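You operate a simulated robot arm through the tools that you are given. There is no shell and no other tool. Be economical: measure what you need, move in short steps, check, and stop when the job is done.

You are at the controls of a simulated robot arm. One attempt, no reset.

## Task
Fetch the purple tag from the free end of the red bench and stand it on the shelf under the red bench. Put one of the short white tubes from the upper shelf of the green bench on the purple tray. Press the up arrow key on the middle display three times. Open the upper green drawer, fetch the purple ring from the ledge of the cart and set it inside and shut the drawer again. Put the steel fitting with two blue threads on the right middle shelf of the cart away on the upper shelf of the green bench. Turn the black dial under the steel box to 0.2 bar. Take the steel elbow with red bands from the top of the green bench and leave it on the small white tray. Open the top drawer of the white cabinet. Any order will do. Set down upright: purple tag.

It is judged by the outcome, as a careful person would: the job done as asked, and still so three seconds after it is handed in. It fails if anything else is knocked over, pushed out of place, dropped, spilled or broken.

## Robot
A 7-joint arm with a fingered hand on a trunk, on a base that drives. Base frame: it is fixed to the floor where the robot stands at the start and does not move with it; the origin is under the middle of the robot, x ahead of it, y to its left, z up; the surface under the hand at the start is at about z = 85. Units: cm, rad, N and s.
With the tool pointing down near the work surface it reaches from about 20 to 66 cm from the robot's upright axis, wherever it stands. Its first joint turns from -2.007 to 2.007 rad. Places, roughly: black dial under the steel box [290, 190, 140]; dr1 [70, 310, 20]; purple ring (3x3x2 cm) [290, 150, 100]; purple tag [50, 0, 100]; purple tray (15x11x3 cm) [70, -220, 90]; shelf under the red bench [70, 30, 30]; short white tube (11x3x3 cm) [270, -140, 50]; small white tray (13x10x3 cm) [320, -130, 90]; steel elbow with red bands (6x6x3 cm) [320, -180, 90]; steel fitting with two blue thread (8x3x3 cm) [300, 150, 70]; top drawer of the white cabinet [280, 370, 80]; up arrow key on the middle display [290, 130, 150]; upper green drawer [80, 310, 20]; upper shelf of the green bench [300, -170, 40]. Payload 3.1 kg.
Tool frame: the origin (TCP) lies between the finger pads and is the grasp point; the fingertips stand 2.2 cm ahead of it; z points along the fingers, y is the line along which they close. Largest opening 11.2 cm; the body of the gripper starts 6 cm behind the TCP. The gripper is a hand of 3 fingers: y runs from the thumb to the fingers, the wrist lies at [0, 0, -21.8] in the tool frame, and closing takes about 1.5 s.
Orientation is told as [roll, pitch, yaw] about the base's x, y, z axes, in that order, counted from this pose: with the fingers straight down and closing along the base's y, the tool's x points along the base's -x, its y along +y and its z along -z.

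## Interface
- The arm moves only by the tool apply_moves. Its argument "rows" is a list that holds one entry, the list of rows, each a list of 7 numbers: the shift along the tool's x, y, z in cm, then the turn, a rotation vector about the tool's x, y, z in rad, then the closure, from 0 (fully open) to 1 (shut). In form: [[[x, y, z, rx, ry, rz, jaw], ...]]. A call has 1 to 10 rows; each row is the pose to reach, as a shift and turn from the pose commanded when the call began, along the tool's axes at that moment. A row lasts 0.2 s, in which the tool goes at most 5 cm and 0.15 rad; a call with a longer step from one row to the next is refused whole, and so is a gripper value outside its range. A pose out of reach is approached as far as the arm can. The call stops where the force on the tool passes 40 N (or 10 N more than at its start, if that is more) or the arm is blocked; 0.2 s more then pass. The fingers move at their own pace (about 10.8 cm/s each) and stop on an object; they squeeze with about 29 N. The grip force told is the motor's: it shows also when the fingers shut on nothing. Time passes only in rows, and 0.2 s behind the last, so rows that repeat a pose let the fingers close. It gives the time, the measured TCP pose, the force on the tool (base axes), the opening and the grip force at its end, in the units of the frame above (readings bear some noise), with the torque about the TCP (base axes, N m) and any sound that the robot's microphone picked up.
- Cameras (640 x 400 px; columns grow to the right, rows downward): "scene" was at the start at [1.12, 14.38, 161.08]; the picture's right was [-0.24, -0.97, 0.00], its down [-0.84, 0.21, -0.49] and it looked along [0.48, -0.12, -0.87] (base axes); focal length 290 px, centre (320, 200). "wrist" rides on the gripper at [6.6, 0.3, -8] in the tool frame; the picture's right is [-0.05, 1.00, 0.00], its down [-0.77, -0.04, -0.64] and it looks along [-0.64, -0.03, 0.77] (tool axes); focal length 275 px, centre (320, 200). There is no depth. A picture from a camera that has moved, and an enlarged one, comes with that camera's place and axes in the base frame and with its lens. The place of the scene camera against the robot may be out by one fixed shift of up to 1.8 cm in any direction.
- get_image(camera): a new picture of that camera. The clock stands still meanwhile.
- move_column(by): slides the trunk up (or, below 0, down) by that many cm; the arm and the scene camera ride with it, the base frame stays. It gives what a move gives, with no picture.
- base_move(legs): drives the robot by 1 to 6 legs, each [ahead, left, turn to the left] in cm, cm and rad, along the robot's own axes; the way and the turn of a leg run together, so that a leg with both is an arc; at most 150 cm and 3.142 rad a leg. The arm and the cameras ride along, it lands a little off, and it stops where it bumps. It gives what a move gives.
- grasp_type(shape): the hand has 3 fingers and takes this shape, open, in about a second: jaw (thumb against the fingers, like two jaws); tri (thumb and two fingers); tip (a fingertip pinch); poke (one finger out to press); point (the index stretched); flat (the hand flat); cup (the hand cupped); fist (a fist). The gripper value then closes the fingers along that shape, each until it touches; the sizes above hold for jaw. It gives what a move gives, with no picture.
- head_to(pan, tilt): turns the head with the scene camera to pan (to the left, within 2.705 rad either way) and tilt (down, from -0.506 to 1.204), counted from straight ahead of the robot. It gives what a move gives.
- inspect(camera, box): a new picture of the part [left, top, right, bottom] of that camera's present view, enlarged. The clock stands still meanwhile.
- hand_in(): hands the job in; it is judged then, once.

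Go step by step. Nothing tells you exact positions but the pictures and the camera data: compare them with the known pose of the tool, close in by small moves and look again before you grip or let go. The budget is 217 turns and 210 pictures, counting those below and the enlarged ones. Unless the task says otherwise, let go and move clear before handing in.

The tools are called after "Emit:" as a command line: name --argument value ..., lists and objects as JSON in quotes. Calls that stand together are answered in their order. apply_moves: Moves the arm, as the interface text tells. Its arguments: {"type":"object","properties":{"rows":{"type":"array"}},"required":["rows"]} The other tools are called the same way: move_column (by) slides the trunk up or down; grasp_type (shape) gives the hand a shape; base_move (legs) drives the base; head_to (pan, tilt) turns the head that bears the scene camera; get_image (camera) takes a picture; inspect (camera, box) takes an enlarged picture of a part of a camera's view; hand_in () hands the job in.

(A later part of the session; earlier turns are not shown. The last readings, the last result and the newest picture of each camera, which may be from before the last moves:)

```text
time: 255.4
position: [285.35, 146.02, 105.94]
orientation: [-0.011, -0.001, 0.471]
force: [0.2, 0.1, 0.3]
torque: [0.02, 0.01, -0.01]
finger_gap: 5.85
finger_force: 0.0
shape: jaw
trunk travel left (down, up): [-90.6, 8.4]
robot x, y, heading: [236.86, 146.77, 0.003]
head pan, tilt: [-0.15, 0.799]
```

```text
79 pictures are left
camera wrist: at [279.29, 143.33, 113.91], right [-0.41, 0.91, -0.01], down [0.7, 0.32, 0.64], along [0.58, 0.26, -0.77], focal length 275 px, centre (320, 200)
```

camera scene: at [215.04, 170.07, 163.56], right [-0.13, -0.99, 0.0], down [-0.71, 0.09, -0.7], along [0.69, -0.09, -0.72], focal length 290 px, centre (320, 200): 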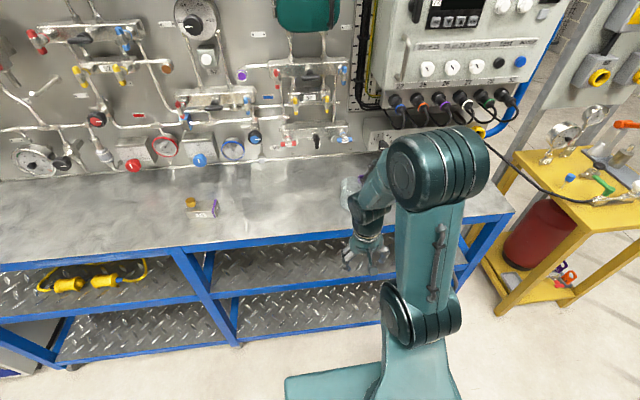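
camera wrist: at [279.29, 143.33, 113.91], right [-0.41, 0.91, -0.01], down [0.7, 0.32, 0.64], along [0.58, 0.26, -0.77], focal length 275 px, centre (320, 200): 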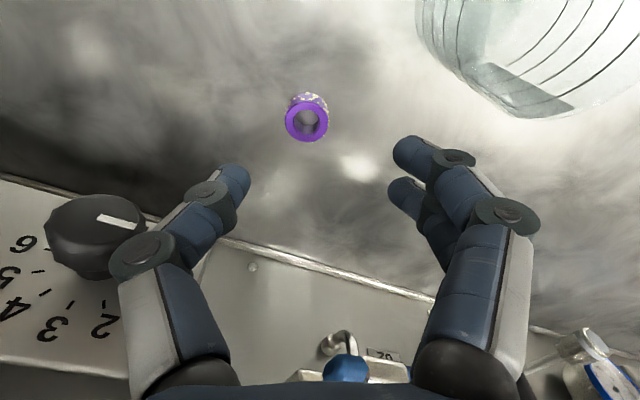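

The ring refines to about (287.3, 145.8) with its top near z≈95.5. Lowering to z≈98.5 and checking again.

Emit:
apply_moves --rows '[[[-0.8, -0.5, 2, 0, 0, 0, 0.45], [-1.65, -1.06, 4.5, 0, 0, 0, 0.45], [-1.65, -1.06, 7.4, 0, 0, 0, 0.45]]]'

Emit:
get_image --camera "wrist"

```text
time: 256.2
position: [287.12, 145.97, 98.7]
orientation: [-0.011, -0.004, 0.47]
force: [0.2, 0.5, 0.2]
torque: [0.0, 0.0, 0.05]
finger_gap: 5.87
finger_force: 0.0
shape: jaw
trunk travel left (down, up): [-90.6, 8.4]
robot x, y, heading: [236.69, 146.32, 0.007]
head pan, tilt: [-0.15, 0.799]
```

```text
78 pictures are left
camera wrist: at [281.02, 143.32, 106.61], right [-0.41, 0.91, -0.01], down [0.7, 0.32, 0.64], along [0.59, 0.25, -0.77], focal length 275 px, centre (320, 200)
```

wrist: 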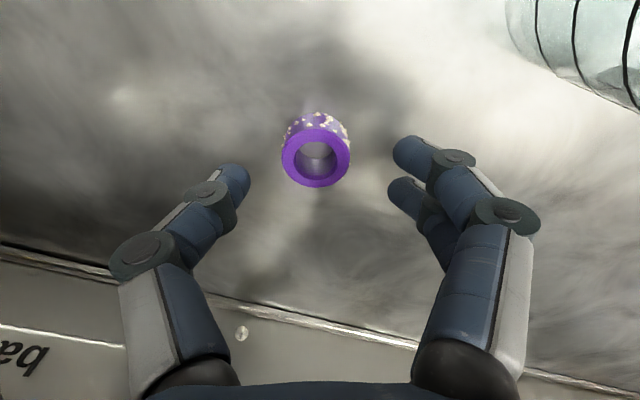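

The ring's top is at z≈96.2, centred at (286.9, 145.6). Final descent and closing.

Emit:
apply_moves --rows '[[[0.36, -0.27, 0.7, 0, 0, 0, 0.45], [0.36, -0.27, 1.4, 0, 0, 0, 0.45], [0.36, -0.27, 2.1, 0, 0, 0, 0.45], [0.36, -0.27, 2.1, 0, 0, 0, 0.6], [0.36, -0.27, 2.1, 0, 0, 0, 0.8], [0.36, -0.27, 2.1, 0, 0, 0, 0.8], [0.36, -0.27, 2.1, 0, 0, 0, 0.8]]]'

Emit:
get_image --camera "wrist"

```text
time: 257.1
position: [286.67, 145.68, 96.99]
orientation: [-0.011, -0.013, 0.475]
force: [-5.5, -0.6, 32.8]
torque: [0.89, 0.66, 0.28]
finger_gap: 5.79
finger_force: 0.1
shape: jaw
trunk travel left (down, up): [-90.6, 8.4]
robot x, y, heading: [236.99, 146.4, 0.005]
head pan, tilt: [-0.15, 0.799]
stopped in row 3: the force on the tool passed its limit at 51 N (the readings are from after the stop); the commanded pose is now the measured one
```

```text
77 pictures are left
camera wrist: at [280.6, 142.83, 105.03], right [-0.42, 0.91, -0.01], down [0.69, 0.32, 0.65], along [0.59, 0.26, -0.76], focal length 275 px, centre (320, 200)
```

wrist: 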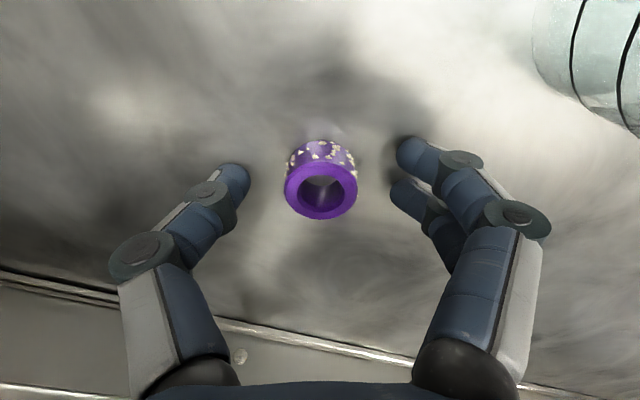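

The fingertips touch the table at TCP z≈97. Raising slightly and closing moderately.

Emit:
apply_moves --rows '[[[0, 0, -0.3, 0, 0, 0, 0.45], [0, 0, -0.3, 0, 0, 0, 0.6], [0, 0, -0.3, 0, 0, 0, 0.78], [0, 0, -0.3, 0, 0, 0, 0.82], [0, 0, -0.3, 0, 0, 0, 0.82], [0, 0, -0.3, 0, 0, 0, 0.82]]]'

Emit:
get_image --camera "wrist"

```text
time: 258.4
position: [286.66, 145.39, 97.1]
orientation: [-0.014, -0.007, 0.468]
force: [-0.6, -0.6, 3.1]
torque: [0.06, 0.01, 0.04]
finger_gap: 2.32
finger_force: 29.0
shape: tri
trunk travel left (down, up): [-90.6, 8.4]
robot x, y, heading: [236.75, 146.58, 0.005]
head pan, tilt: [-0.15, 0.799]
```

```text
76 pictures are left
camera wrist: at [280.55, 142.83, 105.09], right [-0.41, 0.91, -0.01], down [0.7, 0.32, 0.64], along [0.59, 0.25, -0.77], focal length 275 px, centre (320, 200)
```

wrist: 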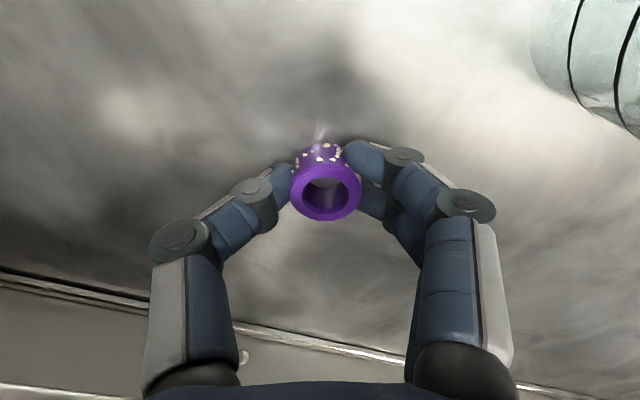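

Gripped at 2.3 cm. Lifting and checking the hold.

Emit:
apply_moves --rows '[[[0, 0, -1, 0, 0, 0, 0.82], [0, 0, -3, 0, 0, 0, 0.82], [0, 0, -7, 0, 0, 0, 0.82], [0, 0, -11, 0, 0, 0, 0.82], [0, 0, -15, 0, 0, 0, 0.82]]]'

Emit:
get_image --camera "wrist"

```text
time: 259.6
position: [287.34, 146.24, 111.91]
orientation: [-0.013, 0.002, 0.475]
force: [-1.0, -0.1, -1.4]
torque: [-0.01, -0.01, 0.0]
finger_gap: 2.22
finger_force: 29.2
shape: tri
trunk travel left (down, up): [-90.6, 8.4]
robot x, y, heading: [236.55, 146.38, 0.005]
head pan, tilt: [-0.15, 0.799]
```

```text
75 pictures are left
camera wrist: at [281.3, 143.64, 119.78], right [-0.41, 0.91, -0.01], down [0.7, 0.33, 0.64], along [0.58, 0.25, -0.77], focal length 275 px, centre (320, 200)
```

wrist: 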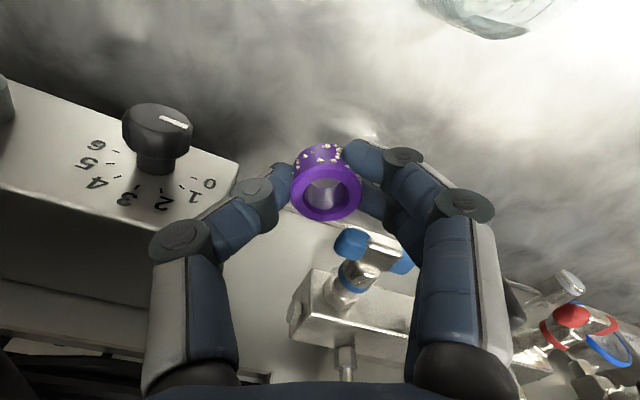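

The ring is held. Driving back to the open green drawer.

Emit:
base_move --legs '[[-47, 0, 0], [0, 0, 3.137], [0, -145, 0], [0, -20, 0]]'

Emit:
head_to --pan 0.1 --tilt 0.8

Emit:
get_image --camera "scene"

```text
time: 277.7
position: [144.07, 313.93, 112.06]
orientation: [-0.006, -0.009, -2.704]
force: [-0.7, 0.0, -0.5]
torque: [-0.02, 0.02, -0.01]
finger_gap: 2.2
finger_force: 28.9
shape: tri
trunk travel left (down, up): [-90.6, 8.4]
robot x, y, heading: [194.22, 311.16, 3.114]
head pan, tilt: [-0.15, 0.799]
```

```text
time: 278.5
position: [144.03, 313.87, 111.84]
orientation: [-0.007, -0.008, -2.706]
force: [1.0, 0.8, 0.4]
torque: [-0.01, -0.01, 0.01]
finger_gap: 2.17
finger_force: 29.0
shape: tri
trunk travel left (down, up): [-90.6, 8.4]
robot x, y, heading: [194.35, 310.6, 3.11]
head pan, tilt: [0.099, 0.799]
```

```text
74 pictures are left
camera scene: at [192.39, 295.46, 178.56], right [-0.07, 1.0, 0.0], down [0.72, 0.05, -0.7], along [-0.7, -0.05, -0.72], focal length 290 px, centre (320, 200)
```

scene: 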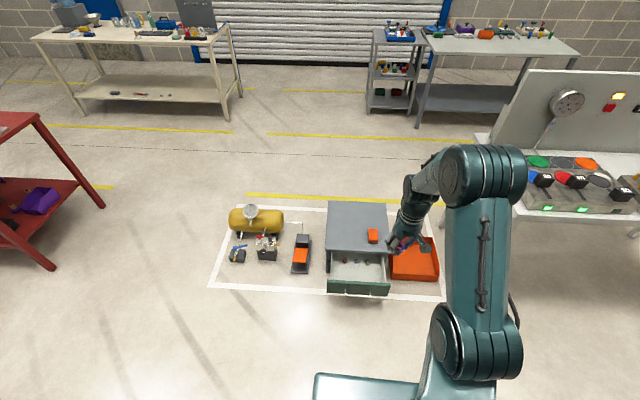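

Moving over the drawer and lowering the trunk.

Emit:
base_move --legs '[[35, 0, 0.02]]'

Emit:
apply_moves --rows '[[[-2, 0.5, 0, 0, 0, 0.1, 0.82], [-4, 1, 0, 0, 0, 0.2, 0.82], [-6, 1.5, 0, 0, 0, 0.3, 0.82]]]'

Emit:
move_column --by -40

Emit:
move_column --by -30

Emit:
get_image --camera "wrist"

Emit:
get_image --camera "scene"

```text
time: 280.8
position: [108.8, 313.78, 112.02]
orientation: [-0.008, -0.007, -2.687]
force: [-0.3, -0.3, -0.3]
torque: [-0.02, 0.0, 0.0]
finger_gap: 2.18
finger_force: 29.1
shape: tri
trunk travel left (down, up): [-90.6, 8.4]
robot x, y, heading: [159.54, 311.6, 3.124]
head pan, tilt: [0.099, 0.799]
```

```text
time: 281.6
position: [104.06, 309.71, 111.92]
orientation: [-0.005, -0.008, -2.988]
force: [0.5, 0.3, -1.6]
torque: [-0.01, 0.02, 0.0]
finger_gap: 2.19
finger_force: 29.1
shape: tri
trunk travel left (down, up): [-90.6, 8.4]
robot x, y, heading: [159.38, 311.71, 3.128]
head pan, tilt: [0.099, 0.799]
```

```text
time: 285.4
position: [104.07, 309.89, 71.86]
orientation: [-0.003, -0.008, -2.986]
force: [-0.2, -0.2, -0.1]
torque: [-0.02, 0.02, 0.0]
finger_gap: 2.17
finger_force: 29.1
shape: tri
trunk travel left (down, up): [-50.6, 48.4]
robot x, y, heading: [159.22, 311.84, 3.126]
head pan, tilt: [0.099, 0.799]
```

```text
time: 288.4
position: [104.03, 309.77, 41.98]
orientation: [-0.004, -0.008, -2.988]
force: [0.5, -0.2, -0.2]
torque: [-0.03, -0.02, -0.01]
finger_gap: 2.18
finger_force: 29.1
shape: tri
trunk travel left (down, up): [-20.6, 78.4]
robot x, y, heading: [159.05, 311.54, 3.126]
head pan, tilt: [0.099, 0.799]
```

```text
73 pictures are left
camera wrist: at [110.75, 310.5, 49.78], right [0.11, -0.99, 0.0], down [-0.76, -0.08, 0.64], along [-0.64, -0.07, -0.77], focal length 275 px, centre (320, 200)
```

wrist: 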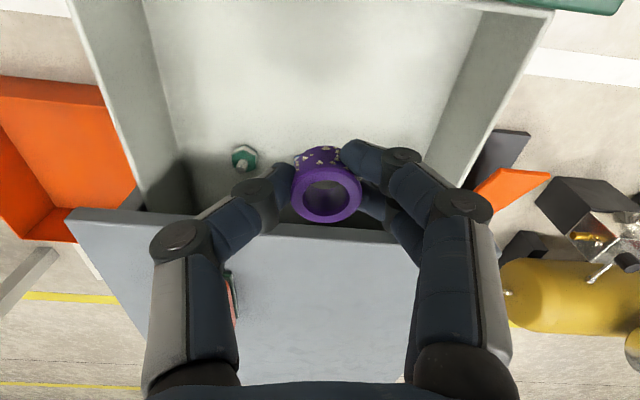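

```text
72 pictures are left
camera scene: at [157.6, 296.18, 108.56], right [-0.09, 1.0, 0.0], down [0.71, 0.06, -0.7], along [-0.69, -0.06, -0.72], focal length 290 px, centre (320, 200)
```

scene: 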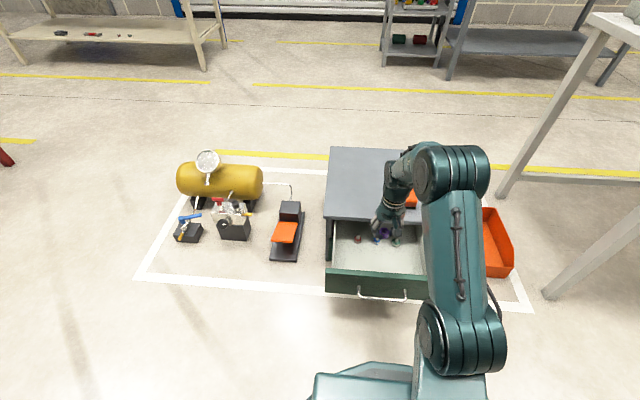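

The near half of the drawer floor is free directly below the hand. Lowering.

Emit:
move_column --by -17

Emit:
get_image --camera "wrist"

```text
time: 290.3
position: [104.12, 309.83, 24.73]
orientation: [-0.004, -0.009, -2.987]
force: [0.7, -0.7, -0.3]
torque: [0.01, 0.0, 0.02]
finger_gap: 2.19
finger_force: 28.3
shape: tri
trunk travel left (down, up): [-3.6, 95.4]
robot x, y, heading: [158.91, 311.88, 3.128]
head pan, tilt: [0.099, 0.799]
```

```text
71 pictures are left
camera wrist: at [110.75, 310.5, 32.78], right [0.11, -0.99, 0.0], down [-0.76, -0.08, 0.64], along [-0.64, -0.07, -0.77], focal length 275 px, centre (320, 200)
```

wrist: 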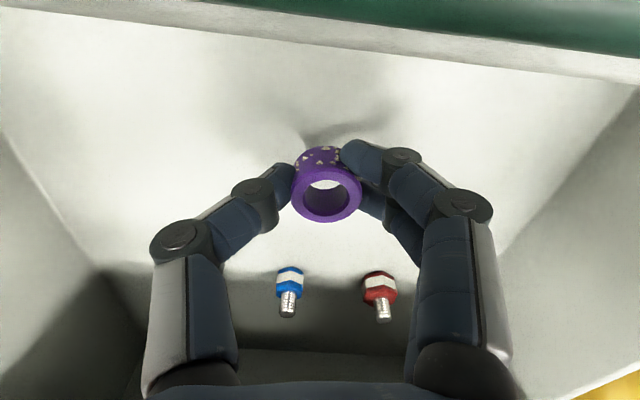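

The camera bracket would come close to the drawer front wall, so I'll shift 5 cm deeper and then lower in small steps.

Emit:
apply_moves --rows '[[[-2.5, 0, 0, 0, 0, 0, 0.82], [-5, 0, 0, 0, 0, 0, 0.82], [-5, 0, 1, 0, 0, 0, 0.82], [-5, 0, 2, 0, 0, 0, 0.82]]]'

Emit:
apply_moves --rows '[[[0, 0, 0.5, 0, 0, 0, 0.82], [0, 0, 1, 0, 0, 0, 0.82]]]'

Emit:
get_image --camera "wrist"

```text
time: 291.3
position: [99.07, 309.11, 22.8]
orientation: [-0.003, -0.008, -2.988]
force: [-0.3, 0.3, -1.1]
torque: [0.01, 0.01, 0.02]
finger_gap: 2.18
finger_force: 28.8
shape: tri
trunk travel left (down, up): [-3.6, 95.4]
robot x, y, heading: [159.08, 311.5, 3.128]
head pan, tilt: [0.099, 0.799]
```

```text
time: 291.9
position: [99.19, 309.09, 22.13]
orientation: [-0.005, -0.008, -2.989]
force: [0.7, 0.5, 5.1]
torque: [-0.09, 0.01, 0.05]
finger_gap: 2.16
finger_force: 29.2
shape: tri
trunk travel left (down, up): [-3.6, 95.4]
robot x, y, heading: [159.21, 311.54, 3.127]
head pan, tilt: [0.099, 0.799]
```

```text
70 pictures are left
camera wrist: at [105.79, 309.76, 29.89], right [0.11, -0.99, 0.0], down [-0.76, -0.08, 0.64], along [-0.64, -0.07, -0.77], focal length 275 px, centre (320, 200)
```

wrist: 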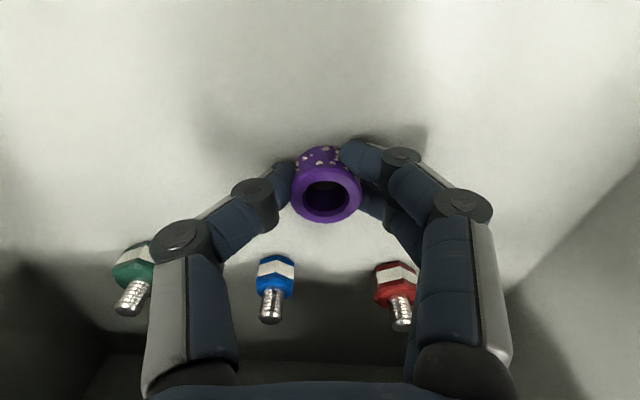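

Contact felt: the ring is on the drawer floor. Opening gently and rising.

Emit:
apply_moves --rows '[[[0, 0, 0, 0, 0, 0, 0.7], [0, 0, 0, 0, 0, 0, 0.6], [0, 0, 0, 0, 0, 0, 0.55], [0, 0, -1, 0, 0, 0, 0.55], [0, 0, -3, 0, 0, 0, 0.55], [0, 0, -7, 0, 0, 0, 0.55], [0, 0, -11, 0, 0, 0, 0.55]]]'

Emit:
move_column --by 25

Emit:
get_image --camera "wrist"

```text
time: 293.5
position: [99.24, 309.15, 32.9]
orientation: [-0.004, -0.007, -2.986]
force: [-0.3, -0.4, 0.0]
torque: [0.02, -0.01, -0.01]
finger_gap: 4.69
finger_force: 0.0
shape: jaw
trunk travel left (down, up): [-3.6, 95.4]
robot x, y, heading: [159.18, 311.47, 3.131]
head pan, tilt: [0.099, 0.799]
```

```text
time: 296.1
position: [99.26, 309.06, 57.8]
orientation: [-0.003, -0.009, -2.986]
force: [-0.5, 0.4, -0.3]
torque: [0.0, 0.03, 0.01]
finger_gap: 4.72
finger_force: 0.1
shape: jaw
trunk travel left (down, up): [-28.6, 70.4]
robot x, y, heading: [158.8, 311.97, 3.126]
head pan, tilt: [0.099, 0.799]
```

```text
69 pictures are left
camera wrist: at [105.93, 309.74, 65.79], right [0.11, -0.99, 0.0], down [-0.76, -0.08, 0.64], along [-0.64, -0.07, -0.77], focal length 275 px, centre (320, 200)
```

wrist: 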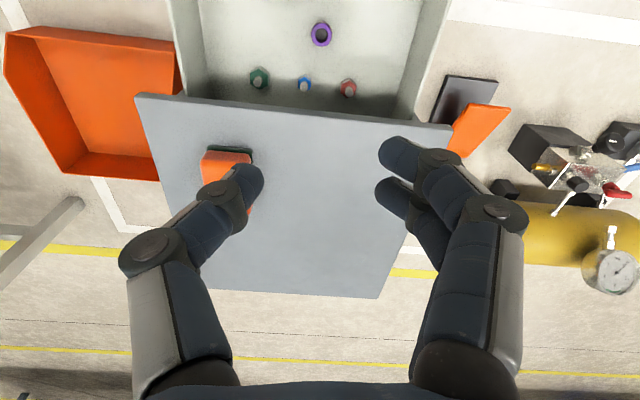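

The ring is in the drawer. Now I'll shut it: back up, lower the closed hand in front, and push.

Emit:
base_move --legs '[[-36, 0, 0]]'

Emit:
move_column --by -28.5

Emit:
apply_moves --rows '[[[0, 0, 2, 0, 0, 0, 1], [0, 0, 4, 0, 0, 0, 1], [0, 0, 6, 0, 0, 0, 1], [0, 0, 6, 0, 0, 0, 1]]]'

Emit:
base_move --legs '[[12, 0, 0]]'

Emit:
get_image --camera "scene"

```text
time: 298.4
position: [135.33, 308.47, 57.86]
orientation: [-0.004, -0.009, -2.986]
force: [0.9, 0.6, 1.0]
torque: [0.0, -0.05, 0.01]
finger_gap: 4.68
finger_force: 0.0
shape: jaw
trunk travel left (down, up): [-28.6, 70.4]
robot x, y, heading: [195.27, 311.23, 3.124]
head pan, tilt: [0.099, 0.799]
```

```text
time: 301.3
position: [135.21, 308.53, 29.38]
orientation: [-0.002, -0.008, -2.987]
force: [-0.1, -0.4, -1.0]
torque: [0.02, -0.01, -0.01]
finger_gap: 4.71
finger_force: 0.1
shape: jaw
trunk travel left (down, up): [-0.1, 98.9]
robot x, y, heading: [195.15, 310.92, 3.131]
head pan, tilt: [0.099, 0.799]
```

```text
time: 302.3
position: [135.27, 308.67, 23.31]
orientation: [-0.005, -0.008, -2.986]
force: [-0.1, -0.5, 0.1]
torque: [-0.02, 0.01, 0.0]
finger_gap: 0.02
finger_force: 28.7
shape: jaw
trunk travel left (down, up): [-0.1, 98.9]
robot x, y, heading: [195.1, 311.01, 3.131]
head pan, tilt: [0.099, 0.799]
```

```text
time: 303.5
position: [123.38, 308.58, 23.42]
orientation: [-0.004, -0.008, -2.985]
force: [-0.8, 0.5, 0.7]
torque: [-0.02, 0.02, 0.02]
finger_gap: 0.0
finger_force: 28.8
shape: jaw
trunk travel left (down, up): [-0.1, 98.9]
robot x, y, heading: [183.35, 311.47, 3.132]
head pan, tilt: [0.099, 0.799]
```

```text
68 pictures are left
camera scene: at [181.63, 295.85, 88.06], right [-0.09, 1.0, 0.0], down [0.71, 0.06, -0.7], along [-0.69, -0.06, -0.72], focal length 290 px, centre (320, 200)
```

scene: 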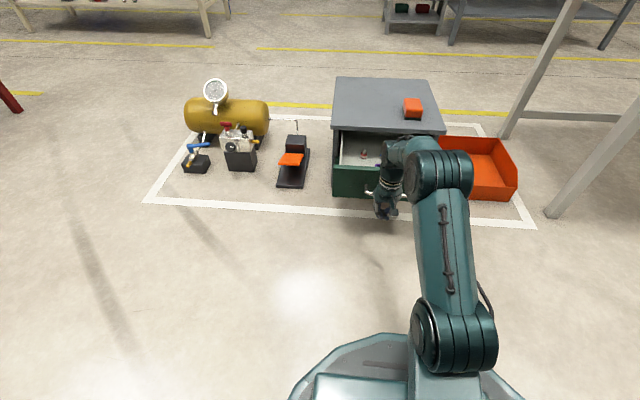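

Pushing the drawer shut.

Emit:
base_move --legs '[[22, 0, 0]]'

Emit:
base_move --legs '[[3, 0, 0]]'

Emit:
get_image --camera "scene"

```text
time: 305.2
position: [101.17, 309.0, 23.39]
orientation: [-0.003, -0.009, -2.988]
force: [0.5, 0.2, -0.8]
torque: [-0.04, -0.02, -0.01]
finger_gap: 0.01
finger_force: 29.4
shape: jaw
trunk travel left (down, up): [-0.1, 98.9]
robot x, y, heading: [161.06, 311.02, 3.13]
head pan, tilt: [0.099, 0.799]
```

```text
time: 306.1
position: [98.22, 309.09, 23.42]
orientation: [-0.005, -0.01, -2.988]
force: [-0.6, 0.0, 0.9]
torque: [0.01, 0.0, 0.03]
finger_gap: 0.0
finger_force: 28.6
shape: jaw
trunk travel left (down, up): [-0.1, 98.9]
robot x, y, heading: [158.21, 311.74, 3.126]
head pan, tilt: [0.099, 0.799]
```

```text
67 pictures are left
camera scene: at [156.55, 296.17, 88.06], right [-0.09, 1.0, 0.0], down [0.71, 0.06, -0.7], along [-0.69, -0.06, -0.72], focal length 290 px, centre (320, 200)
```

scene: 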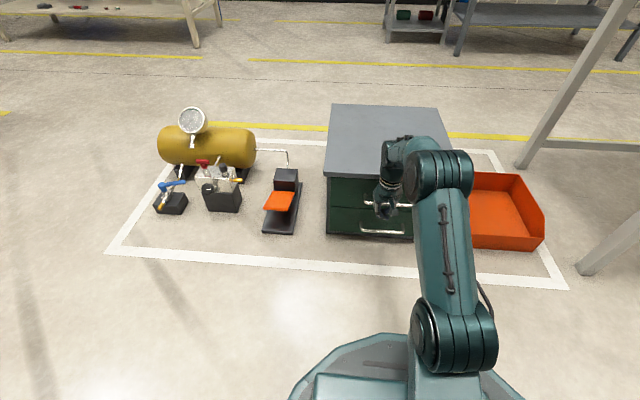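

It looks nearly closed. One more small push, then a close look.

Emit:
base_move --legs '[[2, 0, 0]]'

Emit:
inspect --camera "scene" --box '[310, 150, 450, 250]'

```text
time: 307.0
position: [96.83, 309.17, 23.2]
orientation: [-0.002, 0.019, -2.984]
force: [6.4, -0.4, 4.8]
torque: [-0.01, 0.12, 0.09]
finger_gap: 0.01
finger_force: 28.6
shape: jaw
trunk travel left (down, up): [-0.1, 98.9]
robot x, y, heading: [155.92, 311.42, 3.127]
head pan, tilt: [0.099, 0.799]
stopped in leg 1: the force on the tool passed its limit at 46 N (the readings are from after the stop); the commanded pose is now the measured one
```

```text
4.00 times, centred on (380, 200) of scene
camera zoom: at [154.63, 296.2, 88.06], right [-0.09, 1.0, 0.0], down [0.71, 0.06, -0.7], along [-0.69, -0.06, -0.72], focal length 1159 px, centre (80, 200)
```

zoom: 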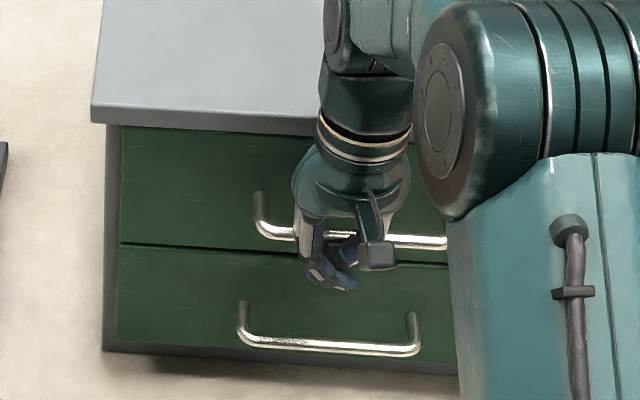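

The drawer is shut (it stopped firmly). Backing off and driving to the cart's right side to find the fitting on the middle shelf.

Emit:
base_move --legs '[[-36, 0, 0]]'

Emit:
move_column --by 30

Emit:
base_move --legs '[[0, 145, 0], [0, 18, 0], [0, 0, 3.15]]'

Emit:
head_to --pan -0.1 --tilt 0.45

Emit:
get_image --camera "scene"

```text
time: 309.4
position: [133.09, 308.95, 23.02]
orientation: [-0.003, 0.019, -2.988]
force: [-0.2, 0.6, 0.5]
torque: [0.0, -0.03, 0.0]
finger_gap: 0.01
finger_force: 28.7
shape: jaw
trunk travel left (down, up): [-0.1, 98.9]
robot x, y, heading: [192.17, 311.05, 3.131]
head pan, tilt: [0.099, 0.799]
```

```text
time: 312.4
position: [133.25, 308.83, 53.16]
orientation: [-0.004, 0.016, -2.988]
force: [0.4, -0.7, 0.2]
torque: [-0.02, -0.02, -0.02]
finger_gap: 0.0
finger_force: 29.0
shape: jaw
trunk travel left (down, up): [-30.1, 68.9]
robot x, y, heading: [192.58, 311.28, 3.125]
head pan, tilt: [0.099, 0.799]
```

```text
refused: 3.15 is not a number from -3.14159 to 3.14159
```

```text
time: 313.2
position: [133.21, 308.9, 53.07]
orientation: [-0.005, 0.017, -2.987]
force: [-0.7, -0.7, 0.3]
torque: [-0.01, 0.02, -0.02]
finger_gap: 0.0
finger_force: 28.9
shape: jaw
trunk travel left (down, up): [-30.1, 68.9]
robot x, y, heading: [192.57, 311.19, 3.128]
head pan, tilt: [-0.099, 0.45]
```

```text
65 pictures are left
camera scene: at [189.77, 297.38, 121.09], right [0.12, 0.99, 0.0], down [0.43, -0.05, -0.9], along [-0.89, 0.1, -0.44], focal length 290 px, centre (320, 200)
```

scene: 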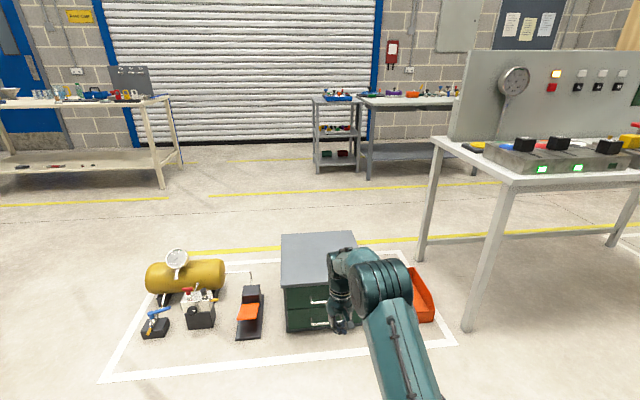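

The turn value was just over the limit. Re-sending with a legal turn.

Emit:
base_move --legs '[[0, 145, 0], [0, 18, 0], [0, 0, 3.14]]'

Emit:
get_image --camera "scene"

```text
time: 328.8
position: [250.28, 149.9, 53.12]
orientation: [-0.003, 0.019, 0.148]
force: [0.5, -0.1, -1.4]
torque: [0.02, 0.0, 0.04]
finger_gap: 0.0
finger_force: 28.7
shape: jaw
trunk travel left (down, up): [-30.1, 68.9]
robot x, y, heading: [190.98, 148.12, -0.022]
head pan, tilt: [-0.099, 0.45]
```

```text
64 pictures are left
camera scene: at [195.01, 162.97, 121.1], right [-0.12, -0.99, 0.0], down [-0.43, 0.05, -0.9], along [0.89, -0.11, -0.44], focal length 290 px, centre (320, 200)
```

scene: 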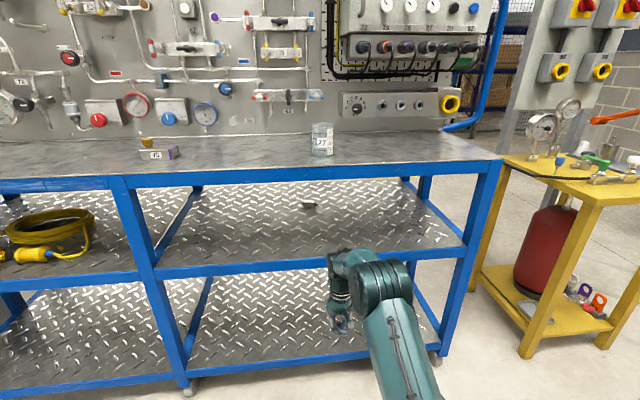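

Emit:
inspect --camera "scene" --box '[260, 175, 380, 250]'

```text
5.33 times, centred on (320, 212) of scene
camera zoom: at [195.01, 162.97, 121.1], right [-0.12, -0.99, 0.0], down [-0.43, 0.05, -0.9], along [0.89, -0.11, -0.44], focal length 1545 px, centre (320, 133)
```

zoom: 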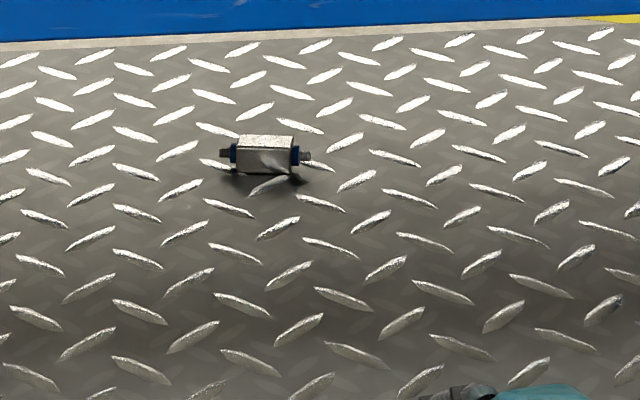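

The fitting lies along y at about (300, 154) on the middle shelf (surface z≈65.5), under the top. I'll reach in with the hand pitched about 35° below horizontal and grip it end to end. Setting the pose outside the cart first.

Emit:
apply_moves --rows '[[[0.5, 0, 0, 0, -0.14, 0.02, 0.1], [1, 0, 0, 0, -0.28, 0.05, 0.1], [1.5, 0, 0, 0, -0.42, 0.08, 0.1], [2, 0, 0, 0, -0.56, 0.1, 0.1], [2.5, 0, 0, 0, -0.7, 0.12, 0.1], [3, 0, 0, 0, -0.84, 0.14, 0.1], [3, 0, 0, 0, -0.98, 0.15, 0.1]]]'

Emit:
move_column --by 20

Emit:
get_image --camera "wrist"

Emit:
get_image --camera "scene"

```text
time: 330.4
position: [247.19, 149.51, 53.12]
orientation: [0.11, -0.958, -0.071]
force: [-0.2, 0.6, 0.0]
torque: [0.01, 0.01, -0.01]
finger_gap: 9.53
finger_force: 0.1
shape: jaw
trunk travel left (down, up): [-30.1, 68.9]
robot x, y, heading: [190.88, 147.92, -0.026]
head pan, tilt: [-0.099, 0.45]
```

```text
time: 332.6
position: [247.29, 149.67, 73.17]
orientation: [0.108, -0.957, -0.068]
force: [-0.1, -0.3, -0.1]
torque: [0.02, 0.01, 0.02]
finger_gap: 9.53
finger_force: 0.1
shape: jaw
trunk travel left (down, up): [-50.1, 48.9]
robot x, y, heading: [190.95, 147.99, -0.016]
head pan, tilt: [-0.099, 0.45]
```

```text
62 pictures are left
camera wrist: at [236.84, 149.72, 72.28], right [0.01, 0.99, 0.1], down [-0.08, -0.1, 0.99], along [1.0, -0.01, 0.08], focal length 275 px, centre (320, 200)
```

wrist: 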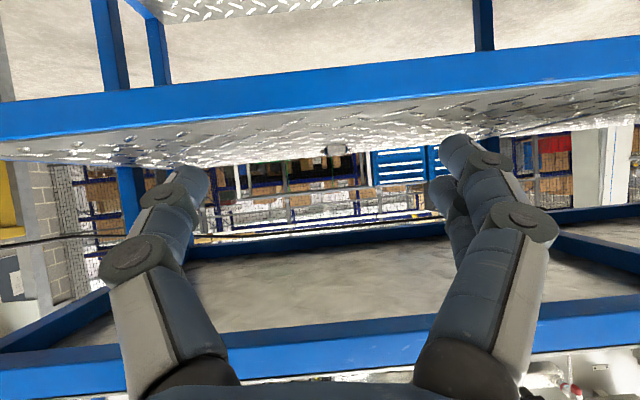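

```text
61 pictures are left
camera scene: at [195.02, 162.98, 141.09], right [-0.12, -0.99, 0.0], down [-0.43, 0.05, -0.9], along [0.89, -0.11, -0.44], focal length 290 px, centre (320, 200)
```

scene: 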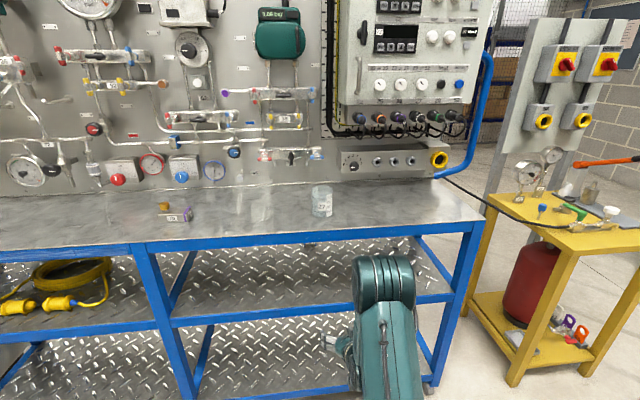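

The elbow sits too high to pass under the top. I'll lower the trunk and raise the hand relative to it, so the forearm comes up from below.

Emit:
move_column --by -33

Emit:
apply_moves --rows '[[[-2.7, 0, -3.8, -0.03, 0, 0, 0.1], [-5.4, 0, -7.6, -0.06, 0, 0, 0.1], [-8, 0, -10, -0.07, 0, 0, 0.1], [-10.8, 0, -12, -0.07, 0, 0, 0.1], [-14, 0, -14, -0.07, 0, 0, 0.1], [-17.6, 0, -17, -0.07, 0, 0, 0.1], [-20.6, 0, -19, -0.07, 0, 0, 0.1]]]'

Emit:
get_image --camera "scene"

```text
time: 335.8
position: [247.25, 149.59, 40.17]
orientation: [0.108, -0.96, -0.066]
force: [-0.8, -0.7, -0.8]
torque: [0.01, 0.03, -0.02]
finger_gap: 9.51
finger_force: 0.1
shape: jaw
trunk travel left (down, up): [-17.1, 81.9]
robot x, y, heading: [191.11, 147.87, -0.017]
head pan, tilt: [-0.099, 0.45]
```

```text
time: 337.4
position: [243.47, 147.81, 67.91]
orientation: [0.177, -0.958, -0.066]
force: [-1.1, 0.5, -0.7]
torque: [0.01, 0.03, -0.02]
finger_gap: 9.51
finger_force: 0.1
shape: jaw
trunk travel left (down, up): [-17.1, 81.9]
robot x, y, heading: [190.95, 148.21, -0.023]
head pan, tilt: [-0.099, 0.45]
```

```text
60 pictures are left
camera scene: at [195.0, 162.98, 108.1], right [-0.12, -0.99, 0.0], down [-0.43, 0.05, -0.9], along [0.89, -0.11, -0.44], focal length 290 px, centre (320, 200)
```

scene: 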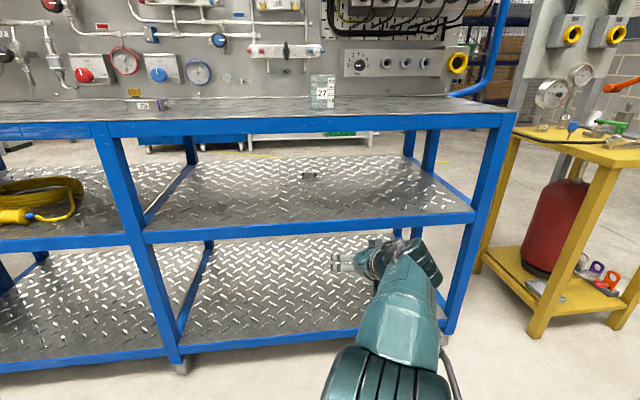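

The forearm now comes from too low. An intermediate trunk height should make it nearly level, so I'll adjust, fix the roll, and reassess.

Emit:
move_column --by 13

Emit:
apply_moves --rows '[[[1.5, 0, 4, 0.08, 0, 0, 0.1], [3, 0, 8, 0.16, 0, 0, 0.1], [5, 0, 11, 0.18, 0, 0, 0.1], [6, 0, 12, 0.18, 0, 0, 0.1]]]'

Emit:
get_image --camera "scene"

Emit:
get_image --camera "wrist"

```text
time: 339.0
position: [243.53, 147.79, 80.9]
orientation: [0.177, -0.959, -0.067]
force: [0.7, 1.1, 0.1]
torque: [0.0, 0.04, 0.02]
finger_gap: 9.53
finger_force: 0.0
shape: jaw
trunk travel left (down, up): [-30.1, 68.9]
robot x, y, heading: [190.55, 148.04, -0.024]
head pan, tilt: [-0.099, 0.45]
```

```text
time: 340.0
position: [249.82, 149.5, 69.25]
orientation: [-0.001, -0.958, -0.069]
force: [-0.4, 0.2, 0.4]
torque: [0.04, 0.01, 0.01]
finger_gap: 9.52
finger_force: 0.0
shape: jaw
trunk travel left (down, up): [-30.1, 68.9]
robot x, y, heading: [191.08, 148.14, -0.019]
head pan, tilt: [-0.099, 0.45]
```

```text
59 pictures are left
camera scene: at [195.01, 162.99, 121.1], right [-0.12, -0.99, 0.0], down [-0.43, 0.05, -0.9], along [0.89, -0.11, -0.44], focal length 290 px, centre (320, 200)
```

scene: 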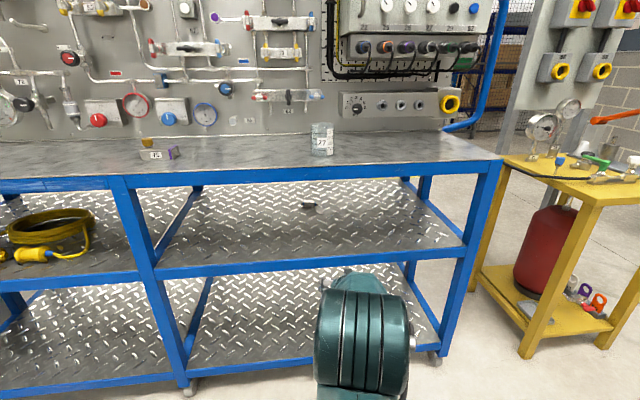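

```text
58 pictures are left
camera wrist: at [239.47, 150.58, 68.31], right [0.1, 0.99, 0.04], down [-0.08, -0.03, 1.0], along [0.99, -0.1, 0.07], focal length 275 px, centre (320, 200)
```

wrist: 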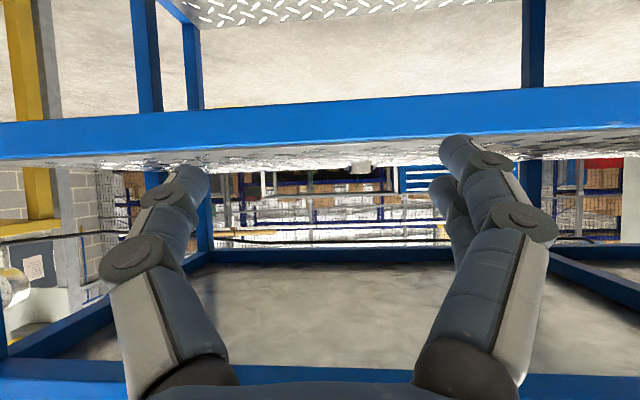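

The elbow is still bulky here. Extending the arm further ahead of the base should straighten it, so I'll extend 14 cm and check.

Emit:
apply_moves --rows '[[[-3, 0, 3.6, 0, 0, 0, 0.1], [-6, 0, 7.3, 0, 0, 0, 0.1], [-8.8, 0, 10.9, 0, 0, 0, 0.1]]]'

Emit:
get_image --camera "scene"

```text
time: 340.8
position: [263.87, 148.5, 70.06]
orientation: [-0.002, -0.957, -0.07]
force: [-0.4, 0.6, 0.9]
torque: [-0.03, 0.01, 0.02]
finger_gap: 9.5
finger_force: 0.0
shape: jaw
trunk travel left (down, up): [-30.1, 68.9]
robot x, y, heading: [190.9, 148.01, -0.02]
head pan, tilt: [-0.099, 0.45]
```

```text
57 pictures are left
camera scene: at [195.01, 162.95, 121.1], right [-0.12, -0.99, 0.0], down [-0.43, 0.05, -0.9], along [0.89, -0.11, -0.44], focal length 290 px, centre (320, 200)
```

scene: 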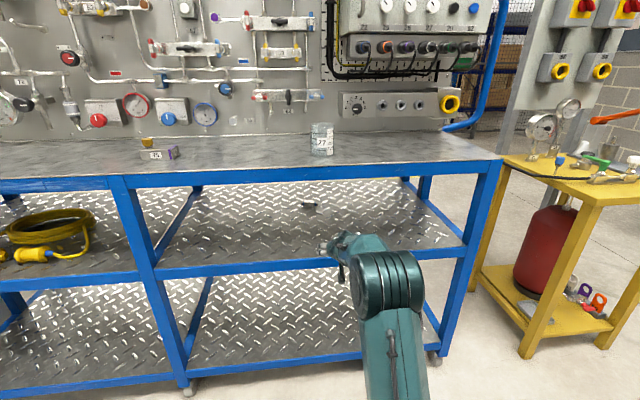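

Slightly lower trunk still, with the hand kept at the same height.

Emit:
move_column --by -12

Emit:
apply_moves --rows '[[[-3, 0, -2.1, 0, 0, 0, 0.1], [-6, 0, -4.2, 0, 0, 0, 0.1], [-9.8, 0, -6.9, 0, 0, 0, 0.1]]]'

Emit:
get_image --camera "scene"

```text
time: 342.3
position: [263.76, 148.52, 58.02]
orientation: [-0.001, -0.96, -0.069]
force: [0.4, 0.1, -0.3]
torque: [0.01, 0.03, 0.02]
finger_gap: 9.51
finger_force: 0.0
shape: jaw
trunk travel left (down, up): [-18.1, 80.9]
robot x, y, heading: [190.75, 147.87, -0.027]
head pan, tilt: [-0.099, 0.45]
```

```text
time: 343.1
position: [263.71, 148.56, 70.06]
orientation: [0.0, -0.96, -0.067]
force: [0.0, 0.3, -0.1]
torque: [-0.01, -0.02, 0.0]
finger_gap: 9.52
finger_force: 0.0
shape: jaw
trunk travel left (down, up): [-18.1, 80.9]
robot x, y, heading: [190.61, 147.84, -0.024]
head pan, tilt: [-0.099, 0.45]
```

```text
56 pictures are left
camera scene: at [195.01, 162.98, 109.1], right [-0.12, -0.99, 0.0], down [-0.43, 0.05, -0.9], along [0.89, -0.11, -0.44], focal length 290 px, centre (320, 200)
```

scene: 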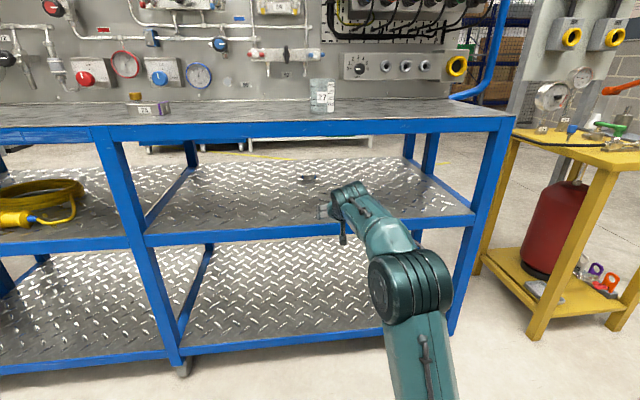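

Good: the elbow is now level with the hand and should pass under the top. I'll drive in partway, aligning y with the fitting.

Emit:
base_move --legs '[[0, 4, 0.025], [17, 0, 0]]'

Emit:
get_image --camera "wrist"

Emit:
get_image --camera "scene"

```text
time: 345.0
position: [280.75, 154.37, 70.09]
orientation: [-0.002, -0.959, -0.046]
force: [-0.1, -0.2, -1.1]
torque: [-0.02, -0.01, -0.04]
finger_gap: 9.53
finger_force: 0.0
shape: jaw
trunk travel left (down, up): [-18.1, 80.9]
robot x, y, heading: [207.75, 152.16, 0.002]
head pan, tilt: [-0.099, 0.45]
```

```text
55 pictures are left
camera wrist: at [270.34, 155.13, 69.19], right [0.07, 1.0, 0.04], down [-0.08, -0.03, 1.0], along [0.99, -0.07, 0.08], focal length 275 px, centre (320, 200)
```

wrist: 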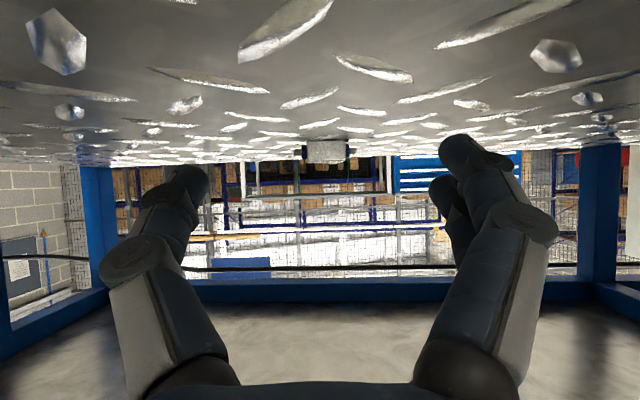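

```text
54 pictures are left
camera scene: at [211.69, 167.08, 109.1], right [-0.1, -1.0, 0.0], down [-0.43, 0.04, -0.9], along [0.9, -0.09, -0.44], focal length 290 px, centre (320, 200)
```

scene: 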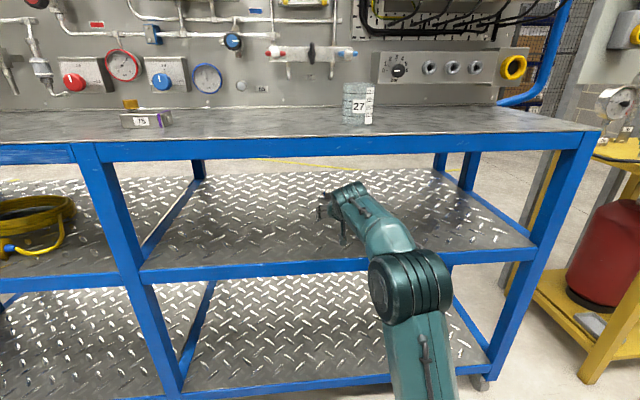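

The fitting is at x≈304–308, y≈153.5 on a shelf surface near z≈64. I'll steepen the hand to 45° for camera clearance and move in further.

Emit:
apply_moves --rows '[[[0, 0, 0, 0, 0.09, 0, 0.05], [0, 0, 0, 0, 0.17, 0, 0.05]]]'

Emit:
base_move --legs '[[14, 0, 0]]'

Emit:
get_image --camera "wrist"

```text
time: 345.6
position: [280.73, 154.52, 69.91]
orientation: [0.0, -0.787, -0.046]
force: [-0.4, -0.2, -0.3]
torque: [0.01, -0.01, 0.01]
finger_gap: 10.04
finger_force: 0.0
shape: jaw
trunk travel left (down, up): [-18.1, 80.9]
robot x, y, heading: [207.84, 151.96, 0.0]
head pan, tilt: [-0.099, 0.45]
```

```text
time: 347.0
position: [294.69, 154.55, 70.11]
orientation: [-0.002, -0.788, -0.043]
force: [0.6, 0.0, -0.1]
torque: [0.01, -0.02, -0.02]
finger_gap: 10.06
finger_force: 0.1
shape: jaw
trunk travel left (down, up): [-18.1, 80.9]
robot x, y, heading: [221.6, 152.25, 0.001]
head pan, tilt: [-0.099, 0.45]
```

```text
53 pictures are left
camera wrist: at [284.44, 155.23, 70.95], right [0.08, 1.0, 0.03], down [0.09, -0.04, 0.99], along [0.99, -0.07, -0.09], focal length 275 px, centre (320, 200)
```

wrist: 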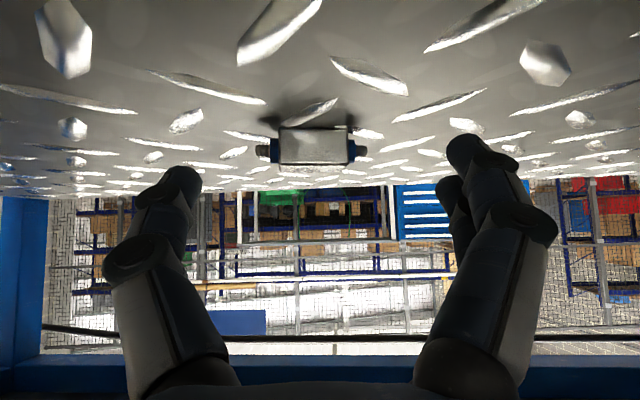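

The fitting centre refines to (305, 153.5, 65.5). Lowering to grip height, then driving the last 10 cm.

Emit:
apply_moves --rows '[[[1.2, -0.5, 1.2, 0, 0, 0, 0.05], [2.4, -1.0, 2.4, 0, 0, 0, 0.05]]]'

Emit:
base_move --legs '[[9.5, 0, 0]]'

Emit:
get_image --camera "wrist"

```text
time: 347.6
position: [294.71, 153.36, 67.25]
orientation: [0.006, -0.801, -0.053]
force: [6.5, -2.6, 21.9]
torque: [1.33, -0.33, -0.43]
finger_gap: 10.05
finger_force: 0.0
shape: jaw
trunk travel left (down, up): [-18.1, 80.9]
robot x, y, heading: [221.68, 152.17, 0.005]
head pan, tilt: [-0.099, 0.45]
```

```text
time: 348.7
position: [304.11, 153.65, 66.75]
orientation: [-0.001, -0.792, -0.043]
force: [3.4, 3.4, 15.0]
torque: [1.22, -0.1, -0.29]
finger_gap: 10.2
finger_force: 0.0
shape: jaw
trunk travel left (down, up): [-18.1, 80.9]
robot x, y, heading: [231.42, 151.85, 0.006]
head pan, tilt: [-0.099, 0.45]
```

```text
52 pictures are left
camera wrist: at [293.76, 154.38, 67.68], right [0.08, 1.0, 0.03], down [0.09, -0.04, 1.0], along [0.99, -0.07, -0.09], focal length 275 px, centre (320, 200)
```

wrist: 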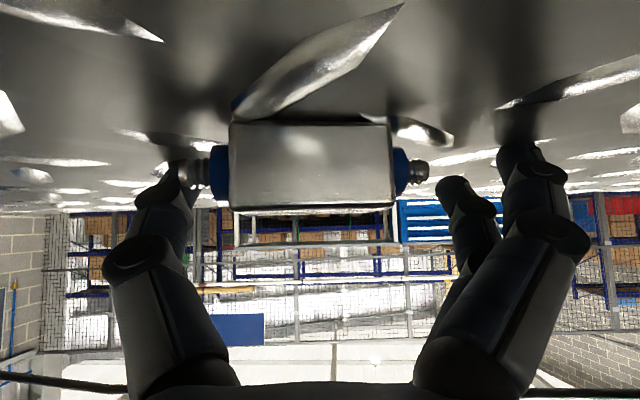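

The fitting is between thumb and fingers. Backing 0.7 cm, easing up slightly, and closing.

Emit:
apply_moves --rows '[[[-0.7, 0, -0.3, 0, 0, 0, 0.1], [-0.7, 0, -0.3, 0, 0, 0, 0.25], [-0.7, 0, -0.3, 0, 0, 0, 0.4], [-0.7, 0, -0.3, 0, 0, 0, 0.5], [-0.7, 0, -0.3, 0, 0, 0, 0.5], [-0.7, 0, -0.3, 0, 0, 0, 0.5]]]'

Emit:
get_image --camera "wrist"

```text
time: 350.1
position: [304.59, 153.69, 67.57]
orientation: [0.001, -0.794, -0.044]
force: [2.6, 3.2, 12.0]
torque: [0.5, -0.15, -0.03]
finger_gap: 5.7
finger_force: 0.1
shape: jaw
trunk travel left (down, up): [-18.1, 80.9]
robot x, y, heading: [231.62, 151.99, 0.008]
head pan, tilt: [-0.099, 0.45]
```

```text
51 pictures are left
camera wrist: at [294.09, 154.42, 68.37], right [0.08, 1.0, 0.03], down [0.09, -0.04, 1.0], along [0.99, -0.07, -0.09], focal length 275 px, centre (320, 200)
```

wrist: 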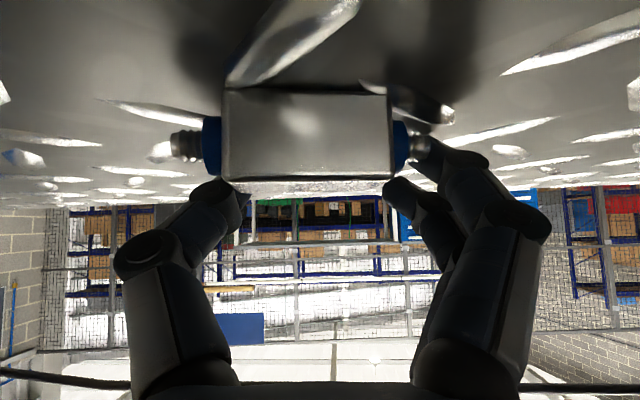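

The fingers closed just behind and above the body. Opening, moving back 1.8 cm and down 0.9 cm, then closing again.

Emit:
apply_moves --rows '[[[0, 0, 0, 0, 0, 0, 0.3], [0, 0, 0, 0, 0, 0, 0.1], [0, 0, 0, 0, 0, 0, 0.1], [0.8, -0.3, -0.8, 0, 0, 0, 0.1], [1.9, -0.3, -0.64, 0, 0, 0, 0.1]]]'

Emit:
apply_moves --rows '[[[0, 0, 0, 0, 0, 0, 0.2], [0, 0, 0, 0, 0, 0, 0.3], [0, 0, 0, 0, 0, 0, 0.4], [0, 0, 0, 0, 0, 0, 0.4], [0, 0, 0, 0, 0, 0, 0.4]]]'

Emit:
get_image --camera "wrist"

```text
time: 351.3
position: [302.52, 153.32, 67.2]
orientation: [0.009, -0.805, -0.052]
force: [10.4, -3.6, 32.9]
torque: [2.03, -0.49, -0.66]
finger_gap: 9.53
finger_force: 0.0
shape: jaw
trunk travel left (down, up): [-18.1, 80.9]
robot x, y, heading: [231.66, 152.34, 0.003]
head pan, tilt: [-0.099, 0.45]
```

```text
time: 352.5
position: [302.54, 153.49, 67.12]
orientation: [0.005, -0.805, -0.045]
force: [4.0, 1.7, 34.2]
torque: [2.17, -0.28, -0.25]
finger_gap: 6.88
finger_force: 0.0
shape: jaw
trunk travel left (down, up): [-18.1, 80.9]
robot x, y, heading: [231.43, 151.96, 0.005]
head pan, tilt: [-0.099, 0.45]
```

```text
50 pictures are left
camera wrist: at [292.17, 154.2, 67.84], right [0.07, 1.0, 0.04], down [0.08, -0.04, 1.0], along [0.99, -0.07, -0.08], focal length 275 px, centre (320, 200)
```

wrist: 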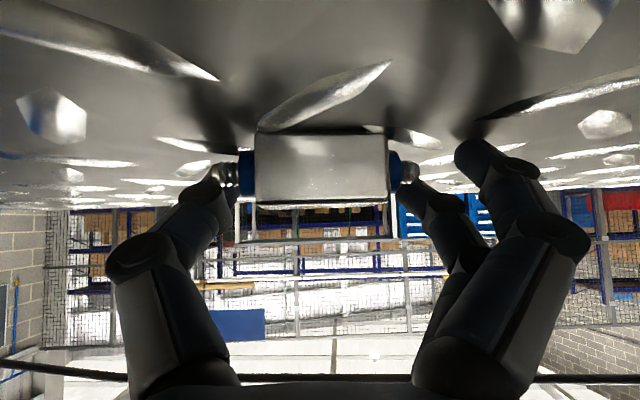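

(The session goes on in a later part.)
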